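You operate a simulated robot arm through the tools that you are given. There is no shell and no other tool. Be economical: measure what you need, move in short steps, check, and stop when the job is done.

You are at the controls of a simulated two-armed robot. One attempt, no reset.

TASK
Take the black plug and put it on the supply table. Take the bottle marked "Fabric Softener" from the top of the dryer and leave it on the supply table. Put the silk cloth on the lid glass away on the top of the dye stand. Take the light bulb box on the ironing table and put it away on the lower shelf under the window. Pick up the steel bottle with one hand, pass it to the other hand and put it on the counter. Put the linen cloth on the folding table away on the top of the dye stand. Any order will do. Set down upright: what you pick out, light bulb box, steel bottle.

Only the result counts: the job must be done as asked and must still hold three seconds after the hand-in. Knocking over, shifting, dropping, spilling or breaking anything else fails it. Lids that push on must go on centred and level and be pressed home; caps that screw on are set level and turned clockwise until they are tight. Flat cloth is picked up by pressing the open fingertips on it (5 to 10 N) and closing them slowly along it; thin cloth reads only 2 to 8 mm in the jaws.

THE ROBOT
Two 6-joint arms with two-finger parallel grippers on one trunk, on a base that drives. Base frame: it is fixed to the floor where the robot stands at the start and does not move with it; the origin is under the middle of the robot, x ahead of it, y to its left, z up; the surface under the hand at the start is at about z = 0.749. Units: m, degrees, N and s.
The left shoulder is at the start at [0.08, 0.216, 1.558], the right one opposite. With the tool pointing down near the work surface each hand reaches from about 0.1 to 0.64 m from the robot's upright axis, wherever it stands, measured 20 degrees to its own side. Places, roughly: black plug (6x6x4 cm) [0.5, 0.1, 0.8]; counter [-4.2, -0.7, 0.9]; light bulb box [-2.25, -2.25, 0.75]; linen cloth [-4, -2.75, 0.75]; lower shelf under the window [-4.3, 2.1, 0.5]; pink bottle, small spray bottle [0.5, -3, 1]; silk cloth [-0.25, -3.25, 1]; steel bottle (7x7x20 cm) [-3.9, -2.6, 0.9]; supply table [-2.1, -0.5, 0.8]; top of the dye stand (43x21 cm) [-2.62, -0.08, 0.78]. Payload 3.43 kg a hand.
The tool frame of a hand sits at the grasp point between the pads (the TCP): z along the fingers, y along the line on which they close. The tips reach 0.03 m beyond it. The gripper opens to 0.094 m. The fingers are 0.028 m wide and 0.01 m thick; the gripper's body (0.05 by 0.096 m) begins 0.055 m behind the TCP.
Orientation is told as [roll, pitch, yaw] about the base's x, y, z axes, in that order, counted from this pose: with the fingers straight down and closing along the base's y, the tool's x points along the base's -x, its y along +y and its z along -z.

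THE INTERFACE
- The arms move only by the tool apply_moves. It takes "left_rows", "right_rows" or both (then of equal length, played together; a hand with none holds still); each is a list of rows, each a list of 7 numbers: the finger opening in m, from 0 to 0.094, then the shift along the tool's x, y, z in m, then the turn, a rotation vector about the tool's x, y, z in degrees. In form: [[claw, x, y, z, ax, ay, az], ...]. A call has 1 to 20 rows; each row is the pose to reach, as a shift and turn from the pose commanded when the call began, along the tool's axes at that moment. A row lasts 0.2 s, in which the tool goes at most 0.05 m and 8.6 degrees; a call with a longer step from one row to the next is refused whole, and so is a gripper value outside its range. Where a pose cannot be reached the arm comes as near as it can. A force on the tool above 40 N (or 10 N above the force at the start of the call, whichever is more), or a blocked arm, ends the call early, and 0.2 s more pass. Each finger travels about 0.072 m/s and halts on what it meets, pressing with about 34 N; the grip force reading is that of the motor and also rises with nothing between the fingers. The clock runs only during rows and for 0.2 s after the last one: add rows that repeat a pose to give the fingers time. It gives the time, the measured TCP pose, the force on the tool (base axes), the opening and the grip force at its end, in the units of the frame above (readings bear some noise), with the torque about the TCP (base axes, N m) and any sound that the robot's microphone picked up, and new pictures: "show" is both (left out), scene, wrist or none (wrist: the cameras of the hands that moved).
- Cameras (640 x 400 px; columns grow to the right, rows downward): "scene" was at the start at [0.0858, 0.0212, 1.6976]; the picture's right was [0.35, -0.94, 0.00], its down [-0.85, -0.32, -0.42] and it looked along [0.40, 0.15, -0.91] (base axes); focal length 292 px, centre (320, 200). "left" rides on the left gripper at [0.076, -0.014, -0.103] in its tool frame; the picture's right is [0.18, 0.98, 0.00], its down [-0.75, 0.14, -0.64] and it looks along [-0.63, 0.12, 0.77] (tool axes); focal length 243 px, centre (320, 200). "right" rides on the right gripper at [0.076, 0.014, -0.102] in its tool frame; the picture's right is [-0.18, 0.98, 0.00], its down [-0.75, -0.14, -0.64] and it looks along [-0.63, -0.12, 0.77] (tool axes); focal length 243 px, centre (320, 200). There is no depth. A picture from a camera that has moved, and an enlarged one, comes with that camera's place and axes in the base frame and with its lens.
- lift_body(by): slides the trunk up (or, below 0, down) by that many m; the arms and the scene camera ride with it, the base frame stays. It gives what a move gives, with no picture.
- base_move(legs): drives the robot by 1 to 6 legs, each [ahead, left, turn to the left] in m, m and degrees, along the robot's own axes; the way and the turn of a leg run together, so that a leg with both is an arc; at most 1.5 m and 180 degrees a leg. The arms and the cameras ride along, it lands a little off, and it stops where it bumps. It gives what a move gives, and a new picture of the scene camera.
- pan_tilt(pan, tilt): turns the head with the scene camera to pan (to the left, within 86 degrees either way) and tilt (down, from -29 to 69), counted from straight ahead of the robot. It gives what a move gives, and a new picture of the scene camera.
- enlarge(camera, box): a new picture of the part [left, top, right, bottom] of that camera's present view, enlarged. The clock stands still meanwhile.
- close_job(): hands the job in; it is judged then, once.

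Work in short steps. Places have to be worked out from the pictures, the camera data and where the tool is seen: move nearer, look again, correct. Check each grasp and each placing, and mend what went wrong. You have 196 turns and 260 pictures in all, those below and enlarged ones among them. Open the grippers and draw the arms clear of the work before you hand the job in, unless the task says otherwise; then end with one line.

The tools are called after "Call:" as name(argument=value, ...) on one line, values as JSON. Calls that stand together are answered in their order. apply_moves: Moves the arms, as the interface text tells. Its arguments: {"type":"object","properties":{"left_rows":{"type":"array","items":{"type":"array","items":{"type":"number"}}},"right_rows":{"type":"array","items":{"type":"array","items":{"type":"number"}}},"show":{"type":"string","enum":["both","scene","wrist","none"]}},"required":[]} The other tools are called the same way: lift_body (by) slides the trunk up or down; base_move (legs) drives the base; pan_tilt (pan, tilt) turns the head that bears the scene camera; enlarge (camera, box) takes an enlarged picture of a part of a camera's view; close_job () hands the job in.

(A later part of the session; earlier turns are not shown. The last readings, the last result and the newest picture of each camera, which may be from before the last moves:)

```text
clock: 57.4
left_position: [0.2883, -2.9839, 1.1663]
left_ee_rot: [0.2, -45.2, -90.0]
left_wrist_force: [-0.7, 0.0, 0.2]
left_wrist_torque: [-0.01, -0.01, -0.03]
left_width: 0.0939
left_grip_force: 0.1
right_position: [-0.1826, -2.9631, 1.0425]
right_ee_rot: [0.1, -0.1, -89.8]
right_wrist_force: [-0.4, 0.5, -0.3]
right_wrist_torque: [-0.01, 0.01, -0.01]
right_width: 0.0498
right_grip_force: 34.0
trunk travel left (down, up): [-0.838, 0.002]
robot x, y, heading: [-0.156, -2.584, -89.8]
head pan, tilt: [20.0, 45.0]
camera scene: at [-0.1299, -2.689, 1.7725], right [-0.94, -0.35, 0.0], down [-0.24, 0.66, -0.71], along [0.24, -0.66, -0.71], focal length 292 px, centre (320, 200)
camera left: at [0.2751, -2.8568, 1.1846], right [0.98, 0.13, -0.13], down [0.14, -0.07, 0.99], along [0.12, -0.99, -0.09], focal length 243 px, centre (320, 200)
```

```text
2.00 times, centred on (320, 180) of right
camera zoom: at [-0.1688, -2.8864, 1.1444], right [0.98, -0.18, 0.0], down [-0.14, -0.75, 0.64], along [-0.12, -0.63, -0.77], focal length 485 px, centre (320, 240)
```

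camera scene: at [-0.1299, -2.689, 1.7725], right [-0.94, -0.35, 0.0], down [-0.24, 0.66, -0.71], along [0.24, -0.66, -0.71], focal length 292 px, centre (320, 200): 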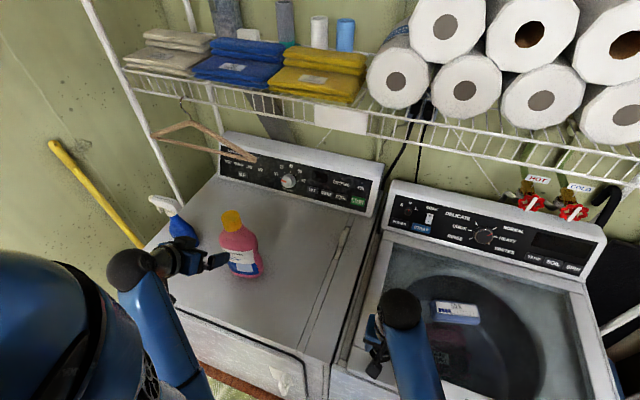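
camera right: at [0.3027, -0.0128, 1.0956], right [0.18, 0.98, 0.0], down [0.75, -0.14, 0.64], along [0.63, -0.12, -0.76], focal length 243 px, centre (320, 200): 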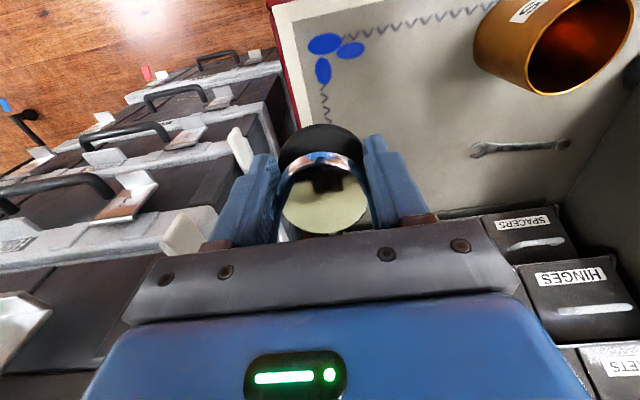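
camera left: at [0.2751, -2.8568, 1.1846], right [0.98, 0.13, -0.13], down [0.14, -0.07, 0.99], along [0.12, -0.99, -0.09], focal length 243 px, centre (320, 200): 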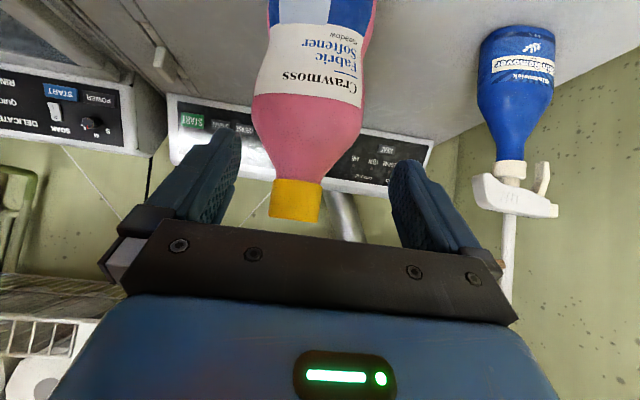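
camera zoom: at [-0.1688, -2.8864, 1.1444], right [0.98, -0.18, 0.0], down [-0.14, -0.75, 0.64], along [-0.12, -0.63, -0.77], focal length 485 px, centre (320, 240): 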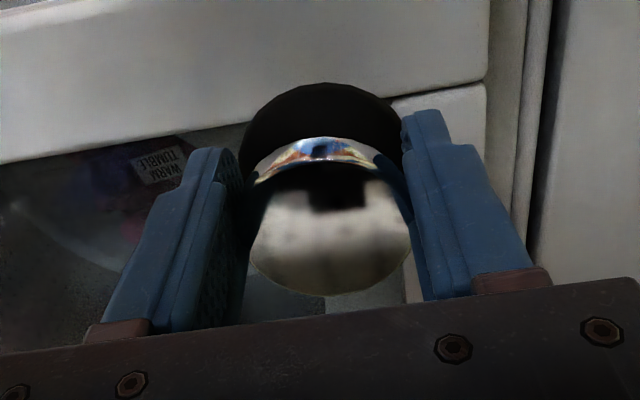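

The cap is centred at x≈0.280. I shift 7 mm right, advance 0.116 m and close on the cap.

Call:
apply_moves(left_rows=[[0.094, -0.02, -0.007, 0.02, 0, 0, 0], [0.094, -0.045, -0.007, 0.045, 0, 0, 0], [0.094, -0.065, -0.007, 0.065, 0, 0, 0], [0.094, -0.082, -0.007, 0.082, 0, 0, 0], [0.094, -0.082, -0.007, 0.082, 0, 0, 0], [0.07, -0.082, -0.007, 0.082, 0, 0, 0], [0.055, -0.082, -0.007, 0.082, 0, 0, 0], [0.042, -0.082, -0.007, 0.082, 0, 0, 0], [0.035, -0.082, -0.007, 0.082, 0, 0, 0], [0.035, -0.082, -0.007, 0.082, 0, 0, 0]])

```text
clock: 59.6
left_position: [0.2811, -3.099, 1.1659]
left_ee_rot: [0.2, -45.2, -90.0]
left_wrist_force: [-3.2, -0.9, -0.5]
left_wrist_torque: [-0.06, 0.18, -0.05]
left_width: 0.0533
left_grip_force: 33.9
right_position: [-0.1829, -2.963, 1.0431]
right_ee_rot: [0.1, 0.0, -89.9]
right_wrist_force: [-0.5, -0.5, -0.1]
right_wrist_torque: [0.04, -0.01, -0.01]
right_width: 0.0497
right_grip_force: 34.1
trunk travel left (down, up): [-0.838, 0.002]
robot x, y, heading: [-0.155, -2.5842, -89.5]
head pan, tilt: [20.0, 45.0]
camera scene: at [-0.1308, -2.6891, 1.7725], right [-0.94, -0.35, 0.0], down [-0.24, 0.66, -0.71], along [0.24, -0.66, -0.71], focal length 292 px, centre (320, 200)
camera left: at [0.2671, -2.9726, 1.1853], right [0.98, 0.13, -0.13], down [0.14, -0.07, 0.99], along [0.12, -0.99, -0.09], focal length 243 px, centre (320, 200)
```

scene: 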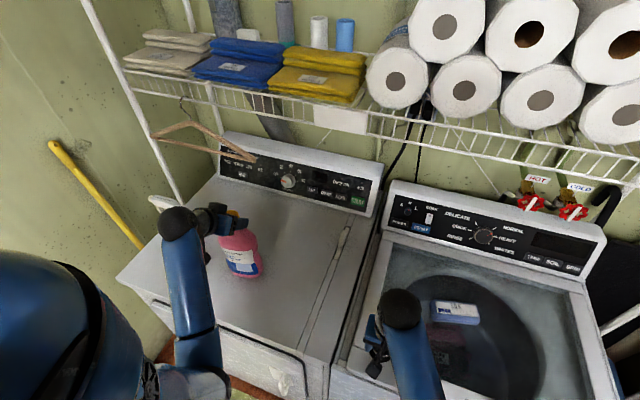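
left: 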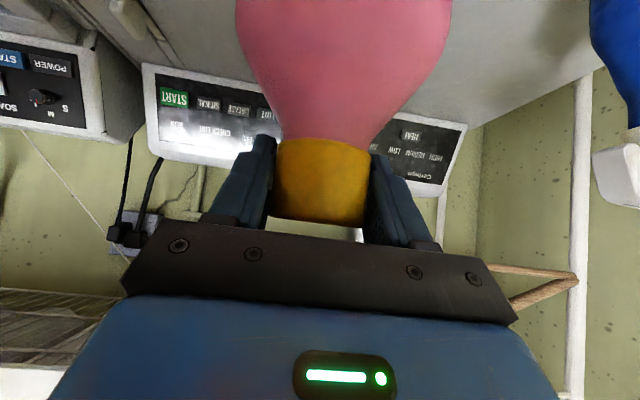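

The cap is gripped at 53 mm. I lift 5 cm, check, then draw back.

Call:
apply_moves(left_rows=[[0.035, -0.01, 0, -0.01, 0, 0, 0], [0.035, -0.022, 0, -0.022, 0, 0, 0], [0.035, -0.04, 0, -0.04, 0, 0, 0], [0.035, -0.04, 0, -0.04, 0, 0, 0]])

```text
clock: 60.6
left_position: [0.2819, -3.1002, 1.2207]
left_ee_rot: [0.1, -45.1, -89.8]
left_wrist_force: [0.9, 0.0, -10.1]
left_wrist_torque: [-0.03, 0.01, 0.0]
left_width: 0.0535
left_grip_force: 33.7
right_position: [-0.1802, -2.9652, 1.0422]
right_ee_rot: [-0.1, -0.1, -89.9]
right_wrist_force: [0.2, -0.5, -0.5]
right_wrist_torque: [0.03, -0.02, 0.01]
right_width: 0.0498
right_grip_force: 33.8
trunk travel left (down, up): [-0.838, 0.002]
robot x, y, heading: [-0.1563, -2.5797, -89.6]
head pan, tilt: [20.0, 45.0]
camera scene: at [-0.1277, -2.6911, 1.7722], right [-0.94, -0.35, 0.0], down [-0.25, 0.66, -0.71], along [0.24, -0.66, -0.71], focal length 292 px, centre (320, 200)
camera left: at [0.2689, -2.9741, 1.2399], right [0.98, 0.13, -0.13], down [0.14, -0.08, 0.99], along [0.12, -0.99, -0.09], focal length 243 px, centre (320, 200)
```

scene: 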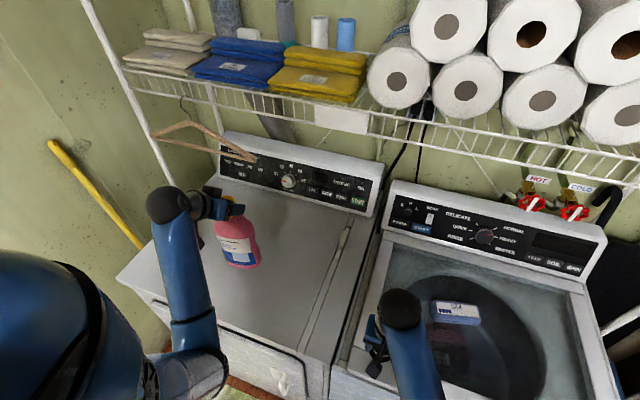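
left: 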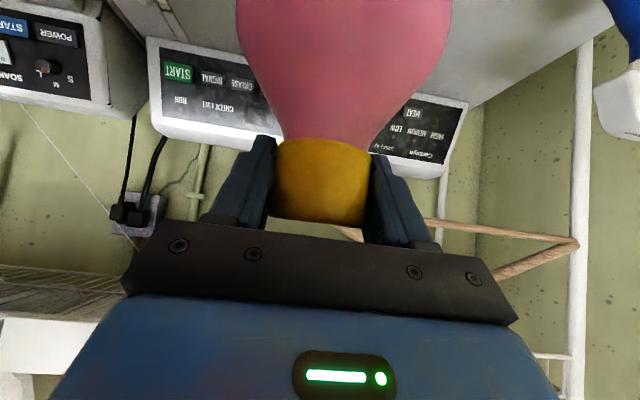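

The softener is up cleanly (about 1 kg). I draw it back over the dryer's edge and in toward the robot.

Call:
apply_moves(left_rows=[[0.035, 0.02, 0, -0.02, 0, 0, 0], [0.035, 0.045, -0.01, -0.045, 0, 0, 0], [0.035, 0.07, -0.03, -0.07, 0, 0, 0], [0.035, 0.095, -0.06, -0.095, 0, 0, 0], [0.035, 0.106, -0.09, -0.106, 0, 0, 0], [0.035, 0.106, -0.09, -0.106, 0, 0, 0]], show="none")

Call:
base_move(legs=[[0, -0.3, 0], [1.4, 0, 180]])

```text
clock: 62.0
left_position: [0.2068, -2.9688, 1.2009]
left_ee_rot: [0.1, -45.1, -90.0]
left_wrist_force: [0.2, 0.2, -9.8]
left_wrist_torque: [-0.04, -0.03, -0.01]
left_width: 0.0534
left_grip_force: 34.2
left hand out of reach, approached as far as the arm can: row 5, 6
right_position: [-0.1803, -2.9653, 1.043]
right_ee_rot: [0.0, 0.1, -89.8]
right_wrist_force: [0.3, 0.8, -0.5]
right_wrist_torque: [0.0, -0.02, 0.03]
right_width: 0.0498
right_grip_force: 33.8
trunk travel left (down, up): [-0.838, 0.002]
robot x, y, heading: [-0.1572, -2.5824, -89.9]
head pan, tilt: [20.0, 45.0]
```

```text
clock: 65.0
left_position: [-0.0655, -2.9703, 1.2006]
left_ee_rot: [-0.1, -44.8, -85.9]
left_wrist_force: [-1.0, -0.3, -10.6]
left_wrist_torque: [-0.06, -0.01, -0.03]
left_width: 0.0534
left_grip_force: 34.2
right_position: [-0.4545, -2.9929, 1.043]
right_ee_rot: [0.0, -0.1, -86.0]
right_wrist_force: [0.1, 0.5, -0.2]
right_wrist_torque: [0.02, -0.03, -0.02]
right_width: 0.0499
right_grip_force: 33.8
trunk travel left (down, up): [-0.838, 0.002]
robot x, y, heading: [-0.4572, -2.611, -85.8]
head pan, tilt: [20.0, 45.0]
stopped in leg 2: the robot was blocked; the commanded pose is now the measured one
camera scene: at [-0.4207, -2.7154, 1.7724], right [-0.91, -0.41, 0.0], down [-0.29, 0.65, -0.71], along [0.29, -0.65, -0.71], focal length 292 px, centre (320, 200)
```

scene: 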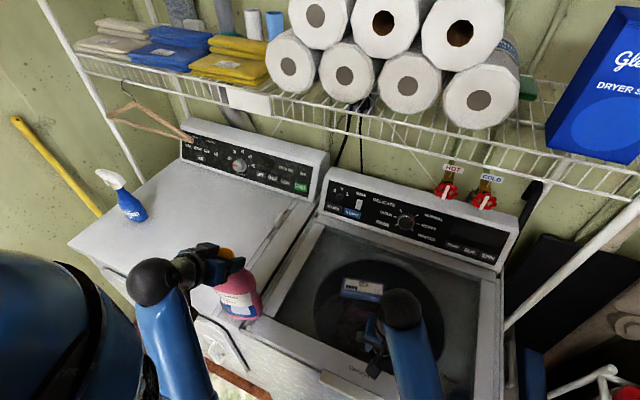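

That second leg was an arc forward by mistake and it touched the washer front; both hands still hold well. I back straight out and go round to the supply table.

Call:
base_move(legs=[[-1.5, 0, 0], [0, 0, -94], [0.5, -0.5, 0]])

Call:
pan_tilt(pan=0, tilt=45)

```text
clock: 79.8
left_position: [-1.4717, -1.0033, 1.2012]
left_ee_rot: [-0.2, -45.1, -179.7]
left_wrist_force: [-0.1, 0.2, -9.8]
left_wrist_torque: [-0.03, -0.01, 0.02]
left_width: 0.0532
left_grip_force: 33.8
right_position: [-1.4666, -0.6147, 1.0424]
right_ee_rot: [-0.1, -0.1, -179.8]
right_wrist_force: [-0.4, 0.3, 0.2]
right_wrist_torque: [0.01, -0.04, -0.03]
right_width: 0.0496
right_grip_force: 33.8
trunk travel left (down, up): [-0.838, 0.002]
robot x, y, heading: [-1.0841, -0.6388, -179.5]
head pan, tilt: [20.0, 45.0]
camera scene: at [-1.1933, -0.6696, 1.7724], right [-0.35, 0.94, 0.0], down [0.66, 0.25, -0.71], along [-0.66, -0.24, -0.71], focal length 292 px, centre (320, 200)
```

scene: 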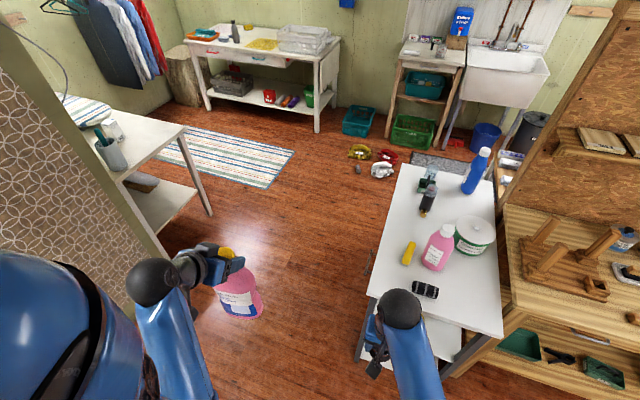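

```text
clock: 80.7
left_position: [-1.4713, -1.0018, 1.2014]
left_ee_rot: [0.0, -44.9, -179.8]
left_wrist_force: [0.2, -0.8, -10.4]
left_wrist_torque: [-0.03, 0.02, -0.01]
left_width: 0.0534
left_grip_force: 34.1
right_position: [-1.4683, -0.6131, 1.0416]
right_ee_rot: [0.1, -0.1, -179.8]
right_wrist_force: [0.8, 0.4, 0.7]
right_wrist_torque: [-0.02, -0.02, 0.02]
right_width: 0.0495
right_grip_force: 34.2
trunk travel left (down, up): [-0.838, 0.002]
robot x, y, heading: [-1.0854, -0.6371, -179.6]
head pan, tilt: [0.0, 45.0]
camera scene: at [-1.2003, -0.64, 1.7723], right [-0.01, 1.0, 0.0], down [0.71, 0.0, -0.71], along [-0.71, 0.0, -0.71], focal length 292 px, centre (320, 200)
```

scene: 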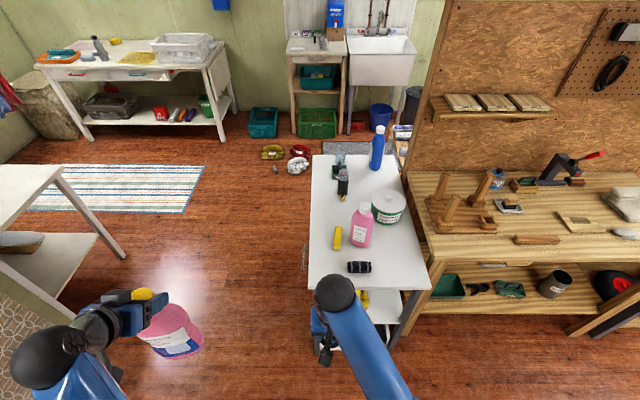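

The free area is the table's near right corner (x -1.72…-2.0, y -0.45…-0.26). I drive in so the right hand can set the plug there.

Call:
base_move(legs=[[0.3, -0.15, 0]])

Call:
pan_tilt(pan=-15, tilt=60)

Call:
enlarge(camera="right", box=[0, 0, 640, 400])

```text
clock: 82.8
left_position: [-1.7655, -0.8539, 1.2019]
left_ee_rot: [-0.1, -45.3, -179.6]
left_wrist_force: [0.6, -1.0, -10.5]
left_wrist_torque: [-0.02, 0.02, -0.01]
left_width: 0.0533
left_grip_force: 34.0
right_position: [-1.7626, -0.4657, 1.0437]
right_ee_rot: [0.0, -0.1, -179.7]
right_wrist_force: [0.3, -0.9, 0.8]
right_wrist_torque: [0.0, 0.01, 0.0]
right_width: 0.0499
right_grip_force: 34.2
trunk travel left (down, up): [-0.838, 0.002]
robot x, y, heading: [-1.3837, -0.4893, -179.4]
head pan, tilt: [0.0, 45.0]
camera scene: at [-1.4938, -0.492, 1.7727], right [-0.01, 1.0, 0.0], down [0.71, 0.01, -0.71], along [-0.71, 0.0, -0.71], focal length 292 px, centre (320, 200)
```

scene: 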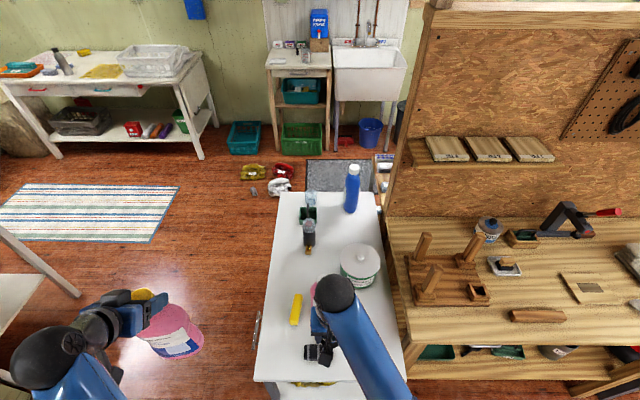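

```text
clock: 83.6
left_position: [-1.7678, -0.8529, 1.2011]
left_ee_rot: [0.0, -45.0, -179.5]
left_wrist_force: [-0.4, -0.1, -11.5]
left_wrist_torque: [0.0, 0.02, 0.0]
left_width: 0.053
left_grip_force: 33.5
right_position: [-1.7653, -0.4645, 1.0424]
right_ee_rot: [-0.1, -0.1, -179.7]
right_wrist_force: [0.3, 0.0, -0.5]
right_wrist_torque: [0.01, 0.0, -0.01]
right_width: 0.0498
right_grip_force: 34.1
trunk travel left (down, up): [-0.838, 0.002]
robot x, y, heading: [-1.383, -0.4915, -179.5]
head pan, tilt: [-15.0, 60.0]
camera scene: at [-1.4802, -0.4731, 1.753], right [0.25, 0.97, 0.0], down [0.84, -0.22, -0.5], along [-0.48, 0.13, -0.87], focal length 292 px, centre (320, 200)
```

scene: 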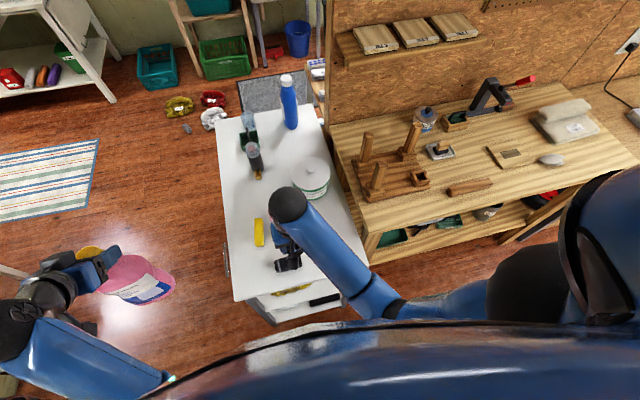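

```text
1.00 times, centred on (320, 200) of right (not enlarged: the box is as wide or as high as the picture)
camera zoom: at [-1.689, -0.4773, 1.1444], right [-0.18, -0.98, 0.0], down [-0.75, 0.14, 0.64], along [-0.63, 0.11, -0.77], focal length 243 px, centre (320, 200)
```

zoom: 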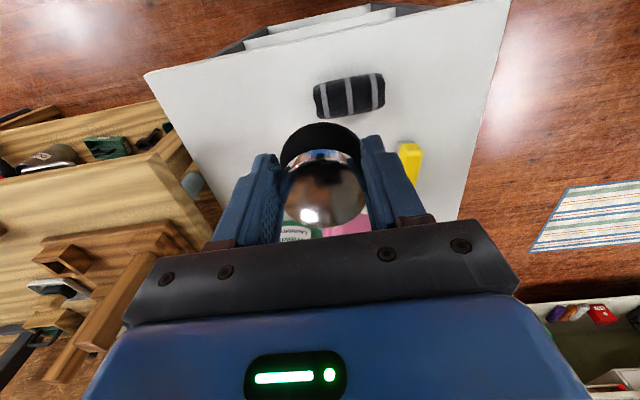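

Table corners check out with top z≈0.80. I move the plug over [-1.785, -0.33] and go down most of the way.

Call:
apply_moves(right_rows=[[0.04, 0, -0.045, 0, 0, 0, 0], [0.04, -0.01, -0.09, 0, 0, 0, 0], [0.04, -0.02, -0.135, 0, 0, 0, 0], [0.04, -0.02, -0.135, 0.04, 0, 0, 0], [0.04, -0.02, -0.135, 0.08, 0, 0, 0], [0.04, -0.02, -0.135, 0.12, 0, 0, 0], [0.04, -0.02, -0.135, 0.16, 0, 0, 0], [0.04, -0.02, -0.135, 0.18, 0, 0, 0], [0.04, -0.02, -0.135, 0.18, 0, 0, 0]])

```text
clock: 85.6
left_position: [-1.768, -0.8534, 1.2015]
left_ee_rot: [0.1, -45.0, -179.7]
left_wrist_force: [0.0, -1.0, -11.5]
left_wrist_torque: [0.01, 0.0, 0.03]
left_width: 0.0532
left_grip_force: 34.1
right_position: [-1.7852, -0.3299, 0.8609]
right_ee_rot: [0.2, 0.0, -179.7]
right_wrist_force: [0.1, 1.1, -0.4]
right_wrist_torque: [0.02, -0.01, 0.02]
right_width: 0.0496
right_grip_force: 33.8
trunk travel left (down, up): [-0.838, 0.002]
robot x, y, heading: [-1.3836, -0.4871, -179.5]
head pan, tilt: [-15.0, 60.0]
camera scene: at [-1.4804, -0.4726, 1.7529], right [0.25, 0.97, 0.0], down [0.84, -0.22, -0.5], along [-0.48, 0.13, -0.87], focal length 292 px, centre (320, 200)
camera right: at [-1.7093, -0.3425, 0.9626], right [-0.18, -0.98, 0.0], down [-0.75, 0.14, 0.64], along [-0.63, 0.11, -0.77], focal length 243 px, centre (320, 200)
```

scene: 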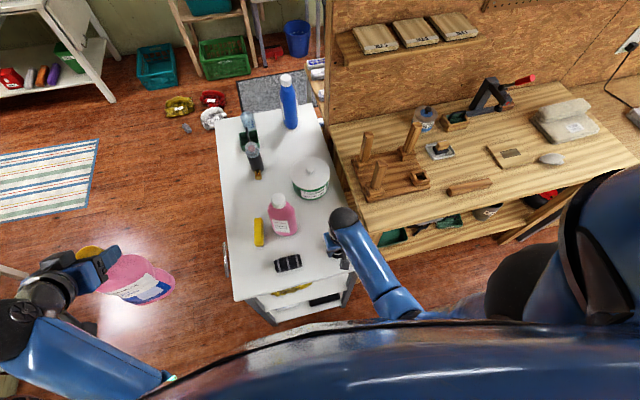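
right: 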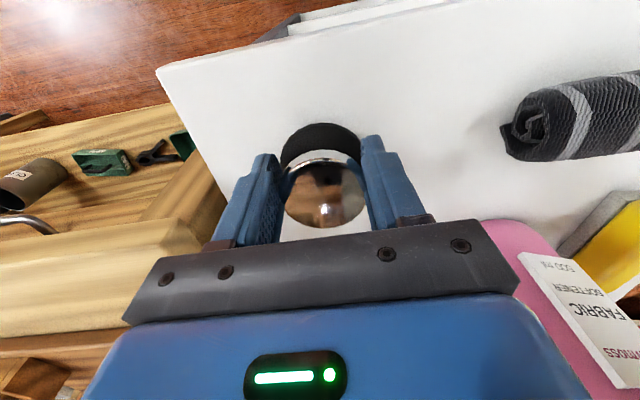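

A second pink bottle stands at about [-1.92, -0.48], so I set the plug deeper at [-1.905, -0.32] and keep the front spot for the softener.

Call:
apply_moves(right_rows=[[0.04, -0.04, -0.005, 0, 0, 0, 0], [0.04, -0.08, -0.01, 0, 0, 0, 0], [0.04, -0.12, -0.01, 0, 0, 0, 0], [0.04, -0.12, -0.01, 0.01, 0, 0, 0], [0.04, -0.12, -0.01, 0.018, 0, 0, 0], [0.04, -0.12, -0.01, 0.022, 0, 0, 0], [0.04, -0.12, -0.01, 0.024, 0, 0, 0]])

```text
clock: 87.3
left_position: [-1.7632, -0.8529, 1.2017]
left_ee_rot: [-0.3, -45.0, -179.6]
left_wrist_force: [-0.6, -0.7, -10.7]
left_wrist_torque: [-0.03, 0.02, 0.02]
left_width: 0.0532
left_grip_force: 33.9
right_position: [-1.9072, -0.3211, 0.844]
right_ee_rot: [0.0, -0.6, -179.7]
right_wrist_force: [12.4, -1.6, 25.7]
right_wrist_torque: [0.16, -0.27, -0.03]
right_width: 0.0496
right_grip_force: 34.2
trunk travel left (down, up): [-0.838, 0.002]
robot x, y, heading: [-1.3811, -0.489, -179.6]
head pan, tilt: [-15.0, 60.0]
stopped in row 7 (right hand): the force on the tool passed its limit at 41 N (the readings are from after the stop); the commanded pose is now the measured one
camera scene: at [-1.4737, -0.4741, 1.7534], right [0.25, 0.97, 0.0], down [0.84, -0.22, -0.5], along [-0.49, 0.13, -0.86], focal length 292 px, centre (320, 200)
camera right: at [-1.8301, -0.3337, 0.9451], right [-0.18, -0.98, 0.0], down [-0.75, 0.14, 0.65], along [-0.64, 0.12, -0.76], focal length 243 px, centre (320, 200)
```

scene: 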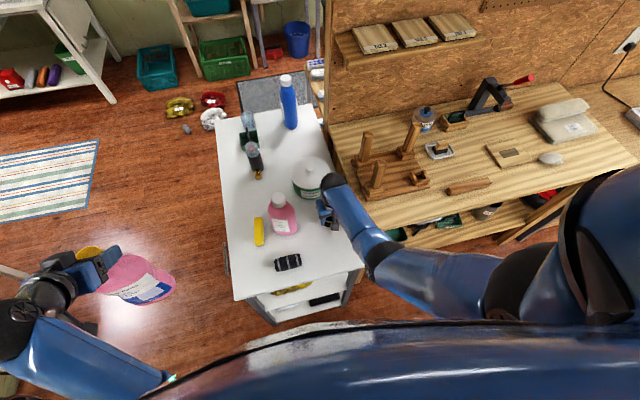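
right: 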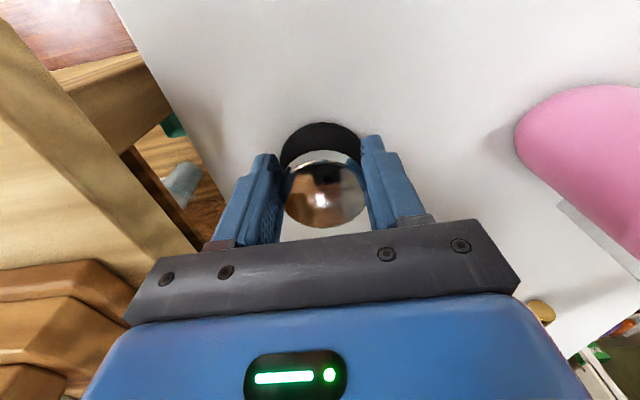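

It made contact at TCP z 0.844, as expected. I open and lift off.

Call:
apply_moves(right_rows=[[0.04, 0, 0, -0.001, 0, 0, 0], [0.055, 0, 0, -0.001, 0, 0, 0], [0.075, 0, 0, -0.001, 0, 0, 0], [0.088, 0, 0, -0.001, 0, 0, 0], [0.088, 0, 0, -0.03, 0, 0, 0], [0.088, 0, 0, -0.07, 0, 0, 0], [0.088, 0, 0, -0.115, 0, 0, 0], [0.088, 0.04, 0, -0.14, 0, 0, 0], [0.088, 0.08, 0.0, -0.16, 0, 0, 0], [0.088, 0.11, 0.0, -0.17, 0, 0, 0]])

```text
clock: 89.5
left_position: [-1.7664, -0.8522, 1.2019]
left_ee_rot: [0.0, -45.0, -179.6]
left_wrist_force: [0.2, -1.2, -9.8]
left_wrist_torque: [0.0, -0.02, 0.0]
left_width: 0.0533
left_grip_force: 33.9
right_position: [-1.7984, -0.3187, 1.0123]
right_ee_rot: [0.1, -0.4, -179.6]
right_wrist_force: [1.2, 0.0, 0.3]
right_wrist_torque: [-0.01, 0.05, 0.02]
right_width: 0.088
right_grip_force: 0.1
trunk travel left (down, up): [-0.838, 0.002]
robot x, y, heading: [-1.383, -0.4908, -179.6]
head pan, tilt: [-15.0, 60.0]
camera scene: at [-1.4789, -0.4726, 1.753], right [0.25, 0.97, 0.0], down [0.84, -0.22, -0.5], along [-0.48, 0.13, -0.87], focal length 292 px, centre (320, 200)
camera right: at [-1.721, -0.3315, 1.113], right [-0.18, -0.98, 0.0], down [-0.75, 0.14, 0.65], along [-0.64, 0.11, -0.76], focal length 243 px, centre (320, 200)
```

scene: 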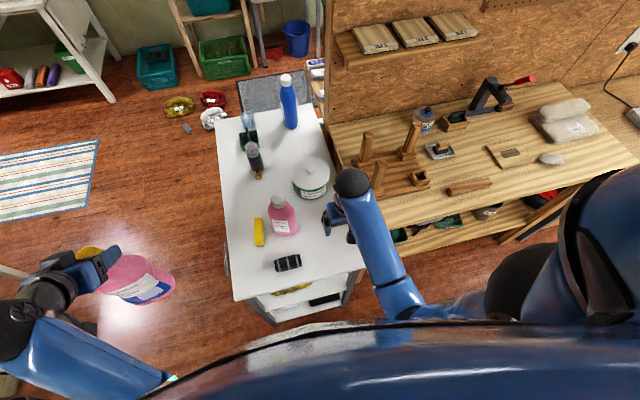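
right: 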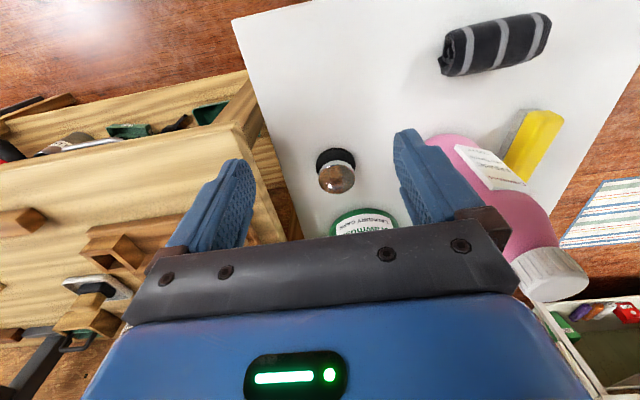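

The plug stands fine. I slide the base right so the left hand can bring the softener over the front spot.

Call:
base_move(legs=[[0, -0.3, 0]])

Call:
apply_moves(left_rows=[[0.035, 0, -0.045, 0, 0, 0, 0], [0.035, 0, -0.09, 0, 0, 0, 0], [0.035, 0, -0.135, 0, 0, 0, 0], [0.035, 0, -0.17, 0, 0, 0, 0], [0.035, 0, -0.17, 0, 0, 0, 0]])

```text
clock: 91.5
left_position: [-1.7688, -0.5554, 1.2002]
left_ee_rot: [-0.1, -45.1, -179.2]
left_wrist_force: [0.0, 0.3, -11.1]
left_wrist_torque: [-0.05, 0.06, -0.03]
left_width: 0.0534
left_grip_force: 33.8
right_position: [-1.8031, -0.0216, 1.0125]
right_ee_rot: [-0.1, -0.4, -179.4]
right_wrist_force: [0.2, -1.0, -0.3]
right_wrist_torque: [-0.01, 0.0, 0.0]
right_width: 0.0882
right_grip_force: 0.1
trunk travel left (down, up): [-0.838, 0.002]
robot x, y, heading: [-1.3889, -0.1865, -179.6]
head pan, tilt: [-15.0, 60.0]
camera scene: at [-1.4827, -0.1765, 1.753], right [0.25, 0.97, 0.0], down [0.84, -0.21, -0.5], along [-0.48, 0.13, -0.87], focal length 292 px, centre (320, 200)
```

scene: 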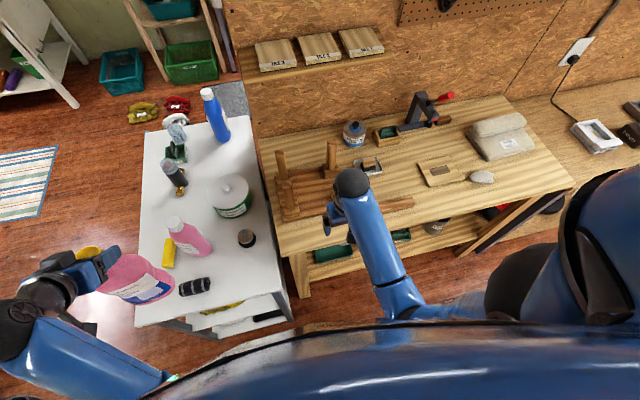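

```text
clock: 92.7
left_position: [-1.7983, -0.378, 1.171]
left_ee_rot: [0.0, -45.0, -179.5]
left_wrist_force: [-1.0, -0.2, -10.3]
left_wrist_torque: [0.0, -0.01, -0.01]
left_width: 0.0532
left_grip_force: 33.9
left hand out of reach, approached as far as the arm can: row 1, 2, 3, 4, 5
right_position: [-1.8025, -0.019, 1.0115]
right_ee_rot: [0.1, -0.4, -179.4]
right_wrist_force: [-0.4, 0.0, 0.5]
right_wrist_torque: [-0.02, 0.0, 0.01]
right_width: 0.088
right_grip_force: 0.0
trunk travel left (down, up): [-0.838, 0.002]
robot x, y, heading: [-1.3831, -0.1908, -179.5]
head pan, tilt: [-15.0, 60.0]
camera scene: at [-1.483, -0.1715, 1.7529], right [0.25, 0.97, 0.0], down [0.84, -0.21, -0.5], along [-0.48, 0.12, -0.87], focal length 292 px, centre (320, 200)
camera left: at [-1.6713, -0.3623, 1.1907], right [0.14, -0.98, -0.13], down [-0.08, -0.14, 0.99], along [-0.99, -0.13, -0.1], focal length 243 px, centre (320, 200)
```

scene: 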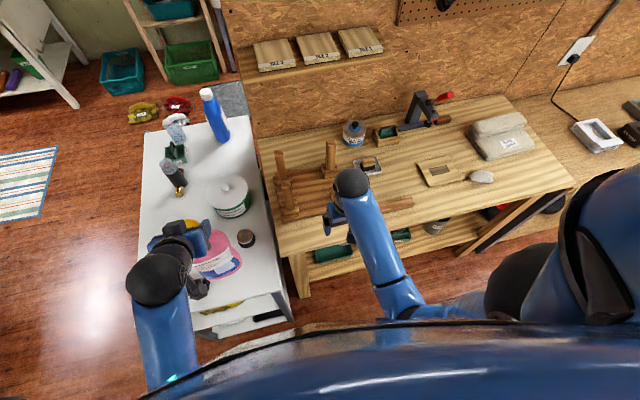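
left: 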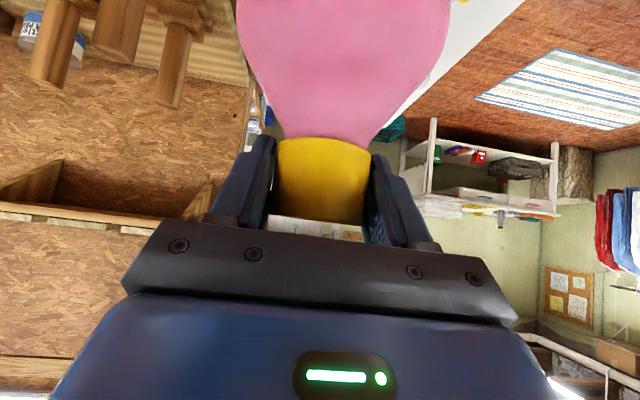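

The arm folded a little lower and further forward, to [-1.798, -0.378, 1.171]. I lower 7 cm and check the pose.

Call:
apply_moves(left_rows=[[0.035, 0.015, -0.01, 0.015, 0, 0, 0], [0.035, 0.035, -0.02, 0.035, 0, 0, 0], [0.035, 0.05, -0.025, 0.05, 0, 0, 0], [0.035, 0.05, -0.025, 0.05, 0, 0, 0]])

```text
clock: 93.7
left_position: [-1.7982, -0.3542, 1.1025]
left_ee_rot: [0.0, -45.0, -179.3]
left_wrist_force: [0.0, 0.3, -10.9]
left_wrist_torque: [-0.02, 0.0, 0.01]
left_width: 0.053
left_grip_force: 33.6
right_position: [-1.8015, -0.0183, 1.011]
right_ee_rot: [0.1, -0.3, -179.5]
right_wrist_force: [0.5, 0.2, -0.6]
right_wrist_torque: [0.01, 0.01, -0.02]
right_width: 0.088
right_grip_force: 0.1
trunk travel left (down, up): [-0.838, 0.002]
robot x, y, heading: [-1.3855, -0.1862, -179.4]
head pan, tilt: [-15.0, 60.0]
camera scene: at [-1.483, -0.1713, 1.7529], right [0.25, 0.97, 0.0], down [0.84, -0.22, -0.5], along [-0.48, 0.12, -0.87], focal length 292 px, centre (320, 200)
camera left: at [-1.672, -0.3382, 1.1217], right [0.14, -0.98, -0.13], down [-0.08, -0.14, 0.99], along [-0.99, -0.13, -0.1], focal length 243 px, centre (320, 200)
```

scene: 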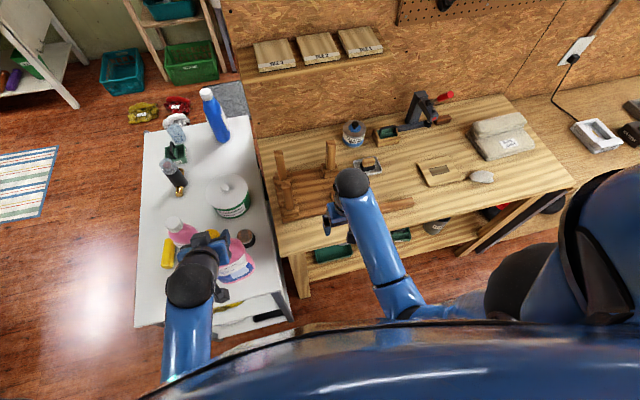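
left: 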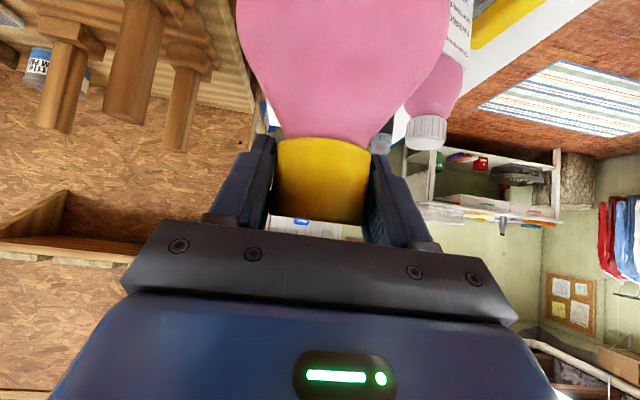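

Now about 6 cm above the table and clear of the plug and the decoy. I back 1 cm and lower slowly until contact.

Call:
apply_moves(left_rows=[[0.035, 0.014, 0, 0.0, 0, 0, 0], [0.035, 0.028, 0, 0.014, 0, 0, 0], [0.035, 0.037, 0, 0.023, 0, 0, 0], [0.035, 0.042, 0, 0.028, 0, 0, 0], [0.035, 0.045, 0, 0.031, 0, 0, 0], [0.035, 0.045, 0, 0.031, 0, 0, 0]])

```text
clock: 95.1
left_position: [-1.79, -0.3545, 1.0467]
left_ee_rot: [-0.1, -45.0, -179.4]
left_wrist_force: [-0.6, -0.6, -10.6]
left_wrist_torque: [0.0, -0.01, 0.01]
left_width: 0.0531
left_grip_force: 34.4
right_position: [-1.8022, -0.0186, 1.0113]
right_ee_rot: [0.1, -0.4, -179.5]
right_wrist_force: [0.5, 1.6, -0.2]
right_wrist_torque: [0.02, 0.01, -0.03]
right_width: 0.0882
right_grip_force: 0.1
trunk travel left (down, up): [-0.838, 0.002]
robot x, y, heading: [-1.3871, -0.1882, -179.4]
head pan, tilt: [-15.0, 60.0]
camera scene: at [-1.4832, -0.1712, 1.7529], right [0.25, 0.97, 0.0], down [0.84, -0.22, -0.5], along [-0.48, 0.12, -0.87], focal length 292 px, centre (320, 200)
camera left: at [-1.6626, -0.3377, 1.067], right [0.14, -0.98, -0.13], down [-0.08, -0.14, 0.99], along [-0.99, -0.13, -0.1], focal length 243 px, centre (320, 200)
```

scene: 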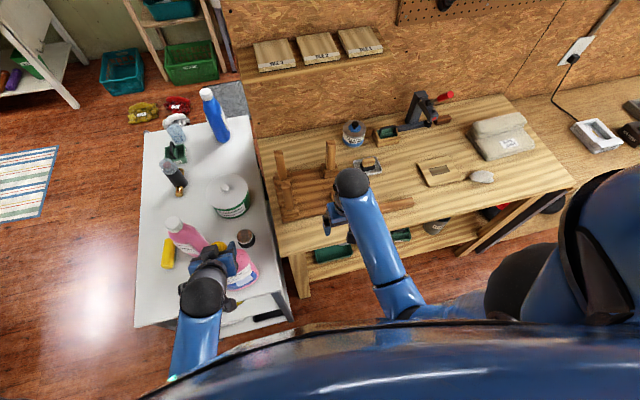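
left: 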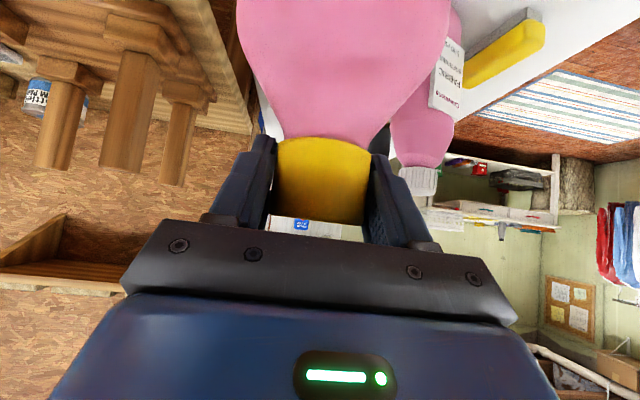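

No contact yet, so I go on down in small steps.

Call:
apply_moves(left_rows=[[0.035, 0.003, 0, 0.003, 0, 0, 0], [0.035, 0.006, 0, 0.006, 0, 0, 0], [0.035, 0.009, 0, 0.009, 0, 0, 0], [0.035, 0.012, 0, 0.012, 0, 0, 0], [0.035, 0.015, 0, 0.015, 0, 0, 0], [0.035, 0.018, 0, 0.018, 0, 0, 0], [0.035, 0.021, 0, 0.021, 0, 0, 0], [0.035, 0.024, 0, 0.024, 0, 0, 0]], show="none")

```text
clock: 96.1
left_position: [-1.7898, -0.3506, 1.04]
left_ee_rot: [-0.5, -46.2, -179.0]
left_wrist_force: [6.5, -1.5, 13.7]
left_wrist_torque: [0.07, -0.8, -0.02]
left_width: 0.0532
left_grip_force: 34.0
right_position: [-1.8005, -0.0189, 1.0122]
right_ee_rot: [0.1, -0.4, -179.4]
right_wrist_force: [-0.2, -0.3, -1.0]
right_wrist_torque: [-0.03, 0.02, -0.02]
right_width: 0.0879
right_grip_force: 0.1
trunk travel left (down, up): [-0.838, 0.002]
robot x, y, heading: [-1.3842, -0.1874, -179.5]
head pan, tilt: [-15.0, 60.0]
stopped in row 4 (left hand): the force on the tool passed its limit at 43 N (the readings are from after the stop); the commanded pose is now the measured one
```

It's in contact with the table. I relax 1.5 mm, open, and draw the hand up and back.

Call:
apply_moves(left_rows=[[0.035, -0.001, 0, -0.001, 0, 0, 0], [0.05, -0.001, 0, -0.001, 0, 0, 0], [0.065, -0.001, 0, -0.001, 0, 0, 0], [0.08, -0.001, 0, -0.001, 0, 0, 0], [0.094, -0.001, 0, -0.001, 0, 0, 0], [0.094, -0.001, 0, -0.001, 0, 0, 0], [0.094, -0.005, 0, -0.025, 0, 0, 0], [0.094, -0.01, 0, -0.06, 0, 0, 0], [0.094, 0.0, 0, -0.1, 0, 0, 0]])

```text
clock: 98.1
left_position: [-1.7164, -0.3539, 1.1086]
left_ee_rot: [-0.4, -45.9, -179.1]
left_wrist_force: [0.0, -0.3, -0.1]
left_wrist_torque: [0.01, -0.01, 0.05]
left_width: 0.094
left_grip_force: 0.0
right_position: [-1.8008, -0.0202, 1.012]
right_ee_rot: [0.1, -0.5, -179.4]
right_wrist_force: [0.0, -0.2, -0.4]
right_wrist_torque: [0.0, -0.02, 0.0]
right_width: 0.0881
right_grip_force: 0.1
trunk travel left (down, up): [-0.838, 0.002]
robot x, y, heading: [-1.3829, -0.1869, -179.5]
head pan, tilt: [-15.0, 60.0]
camera scene: at [-1.4796, -0.1719, 1.7531], right [0.25, 0.97, 0.0], down [0.84, -0.21, -0.5], along [-0.49, 0.12, -0.87], focal length 292 px, centre (320, 200)
camera left: at [-1.5889, -0.3373, 1.1267], right [0.14, -0.98, -0.14], down [-0.06, -0.15, 0.99], along [-0.99, -0.13, -0.08], focal length 243 px, centre (320, 200)
```

scene: 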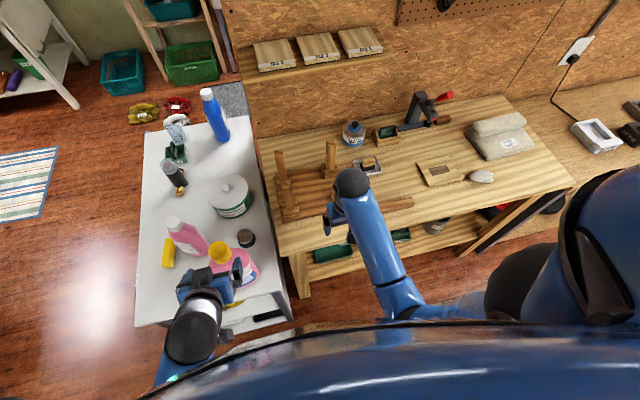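
left: 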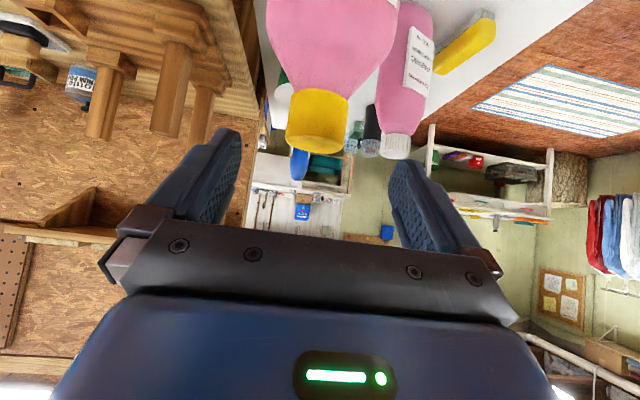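

Both items stand on the supply table. I drive back toward the washer for the silk, estimated at [-0.36, -3.155, 0.96].

Call:
base_move(legs=[[-0.5, 0, 0], [0, 0, 89.5], [1.5, 0.5, 0], [0.5, 0, 0]])

Call:
pan_tilt(pan=0, tilt=50)

```text
refused: leg 3 is longer than a leg can be; nothing moved
```

```text
clock: 98.8
left_position: [-1.7181, -0.352, 1.1085]
left_ee_rot: [-0.3, -45.9, -179.0]
left_wrist_force: [0.2, -0.2, 0.3]
left_wrist_torque: [0.0, -0.01, -0.03]
left_width: 0.0939
left_grip_force: 0.0
right_position: [-1.8026, -0.0203, 1.012]
right_ee_rot: [0.0, -0.4, -179.4]
right_wrist_force: [0.6, 0.3, 0.1]
right_wrist_torque: [-0.02, -0.01, 0.01]
right_width: 0.0883
right_grip_force: 0.0
trunk travel left (down, up): [-0.838, 0.002]
robot x, y, heading: [-1.3855, -0.1867, -179.5]
head pan, tilt: [0.0, 50.0]
camera scene: at [-1.4934, -0.1887, 1.7656], right [-0.01, 1.0, 0.0], down [0.77, 0.01, -0.64], along [-0.64, -0.01, -0.77], focal length 292 px, centre (320, 200)
```

scene: 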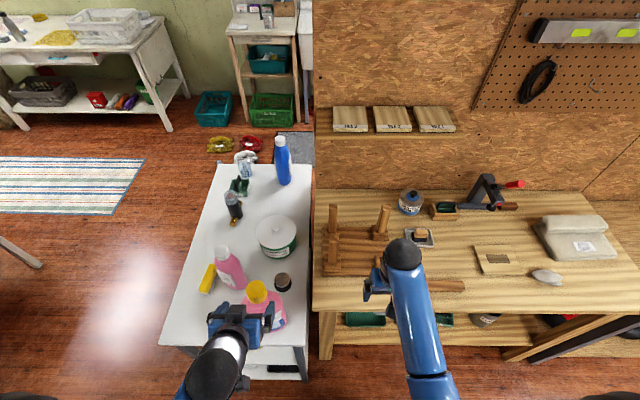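

A leg was too long, so I split the drive.

Call:
base_move(legs=[[-0.5, 0, 0], [0, 0, 89.5], [1.35, 0.5, 0], [0.6, 0, 0]])

```text
clock: 115.3
left_position: [-0.2008, -2.4412, 1.109]
left_ee_rot: [-0.3, -46.0, -89.1]
left_wrist_force: [-0.2, -0.9, 1.8]
left_wrist_torque: [0.0, -0.01, 0.0]
left_width: 0.0938
left_grip_force: 0.1
right_position: [-0.5348, -2.525, 1.0126]
right_ee_rot: [0.2, -0.6, -89.4]
right_wrist_force: [0.9, -0.7, -0.4]
right_wrist_torque: [-0.01, -0.03, 0.02]
right_width: 0.088
right_grip_force: 0.0
trunk travel left (down, up): [-0.838, 0.002]
robot x, y, heading: [-0.3682, -2.1106, -89.4]
head pan, tilt: [0.0, 50.0]
camera scene: at [-0.3678, -2.2151, 1.7658], right [-1.0, -0.01, 0.0], down [-0.01, 0.76, -0.64], along [0.01, -0.64, -0.76], focal length 292 px, centre (320, 200)
```

scene: 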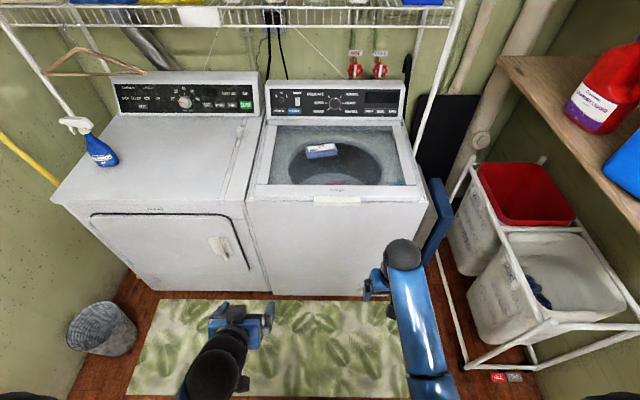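

The silk is again at [-0.357, -3.165]. I raise the right hand a little with a bit more forward reach, then move in.

Call:
apply_moves(right_rows=[[0.088, -0.03, 0, -0.01, 0, 0, 0], [0.088, -0.06, 0, -0.03, 0, 0, 0], [0.088, -0.09, 0, -0.05, 0, 0, 0]], show="none")

Call:
base_move(legs=[[0.46, 0, -0.6], [0, 0.2, 0]])

Call:
pan_tilt(pan=-15, tilt=55)

Call:
enlarge(camera="right", box=[0, 0, 640, 400])

```text
clock: 116.1
left_position: [-0.2015, -2.4433, 1.1082]
left_ee_rot: [-0.2, -45.7, -89.1]
left_wrist_force: [0.1, 0.3, -0.6]
left_wrist_torque: [0.03, 0.01, 0.04]
left_width: 0.0939
left_grip_force: 0.1
right_position: [-0.5337, -2.6162, 1.0615]
right_ee_rot: [0.1, -0.2, -89.5]
right_wrist_force: [-0.3, 0.3, -0.3]
right_wrist_torque: [0.02, -0.02, 0.0]
right_width: 0.0881
right_grip_force: 0.1
trunk travel left (down, up): [-0.838, 0.002]
robot x, y, heading: [-0.3671, -2.1091, -89.5]
head pan, tilt: [0.0, 50.0]
```

```text
clock: 120.0
left_position: [-0.0099, -2.9061, 1.1096]
left_ee_rot: [0.0, -45.8, -90.1]
left_wrist_force: [0.1, 0.0, -0.3]
left_wrist_torque: [0.02, -0.07, 0.04]
left_width: 0.0943
left_grip_force: 0.1
right_position: [-0.3448, -3.0756, 1.0616]
right_ee_rot: [0.3, -0.4, -90.1]
right_wrist_force: [-1.2, 0.2, -0.3]
right_wrist_torque: [0.03, -0.06, 0.03]
right_width: 0.0881
right_grip_force: 0.0
trunk travel left (down, up): [-0.838, 0.002]
robot x, y, heading: [-0.1687, -2.5714, -90.0]
head pan, tilt: [0.0, 50.0]
camera scene: at [-0.1746, -2.6789, 1.7656], right [-1.0, 0.0, 0.0], down [0.0, 0.77, -0.64], along [0.0, -0.64, -0.77], focal length 292 px, centre (320, 200)
```

scene: 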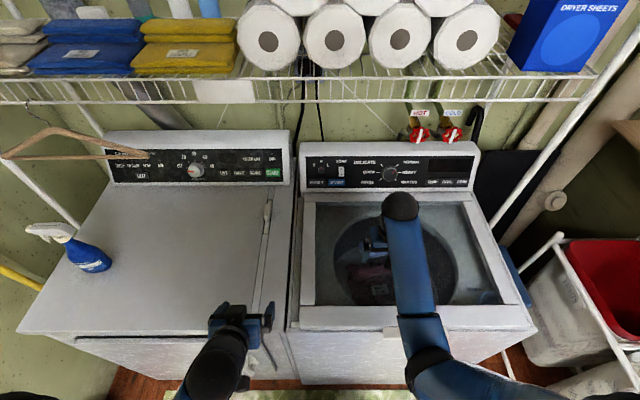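

```text
clock: 120.8
left_position: [-0.0055, -2.9058, 1.1097]
left_ee_rot: [-0.3, -46.0, -89.9]
left_wrist_force: [-0.5, 0.2, 0.4]
left_wrist_torque: [-0.01, -0.03, 0.0]
left_width: 0.0939
left_grip_force: 0.1
right_position: [-0.3404, -3.0742, 1.0612]
right_ee_rot: [0.2, -0.4, -90.2]
right_wrist_force: [0.3, 0.1, 0.5]
right_wrist_torque: [0.0, 0.02, -0.04]
right_width: 0.0881
right_grip_force: 0.1
trunk travel left (down, up): [-0.838, 0.002]
robot x, y, heading: [-0.1653, -2.577, -90.1]
head pan, tilt: [-15.0, 55.0]
camera scene: at [-0.1883, -2.6716, 1.759], right [-0.97, 0.26, 0.0], down [0.21, 0.79, -0.57], along [-0.15, -0.55, -0.82], focal length 292 px, centre (320, 200)
```

scene: 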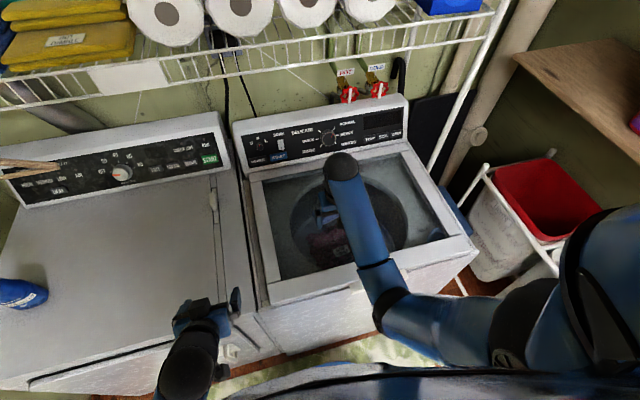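

```text
1.00 times, centred on (320, 200) of right (not enlarged: the box is as wide or as high as the picture)
camera zoom: at [-0.3275, -2.9969, 1.1627], right [0.98, -0.19, 0.0], down [-0.15, -0.75, 0.65], along [-0.12, -0.64, -0.76], focal length 243 px, centre (320, 200)
```

zoom: 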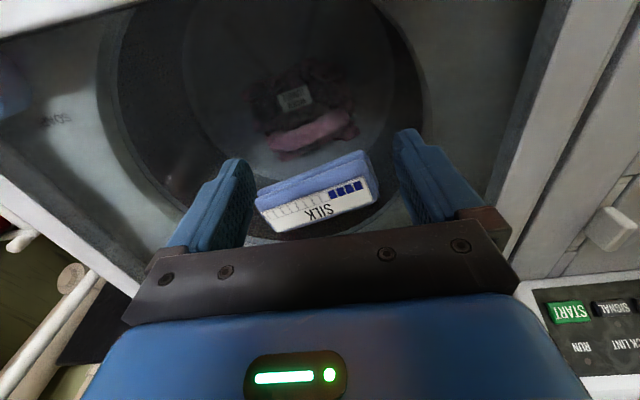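

The silk lies at [-0.36, -3.152], with its long side (about 12 cm) along x. I enlarge it to judge thickness and depth.

Call:
enlarge(camera="right", box=[220, 120, 420, 245])

```text
3.20 times, centred on (320, 182) of right
camera zoom: at [-0.3275, -2.9969, 1.1627], right [0.98, -0.19, 0.0], down [-0.15, -0.75, 0.65], along [-0.12, -0.64, -0.76], focal length 776 px, centre (320, 256)
```

zoom: 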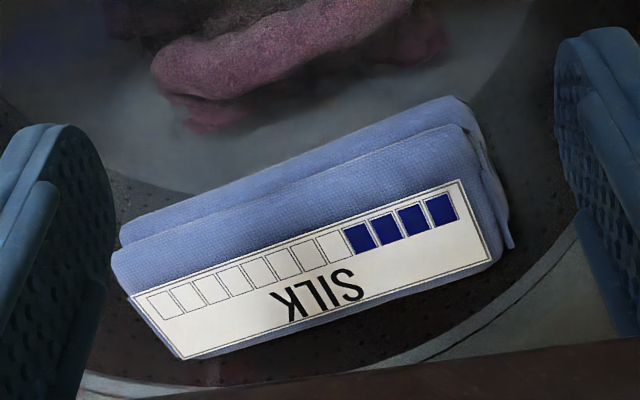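

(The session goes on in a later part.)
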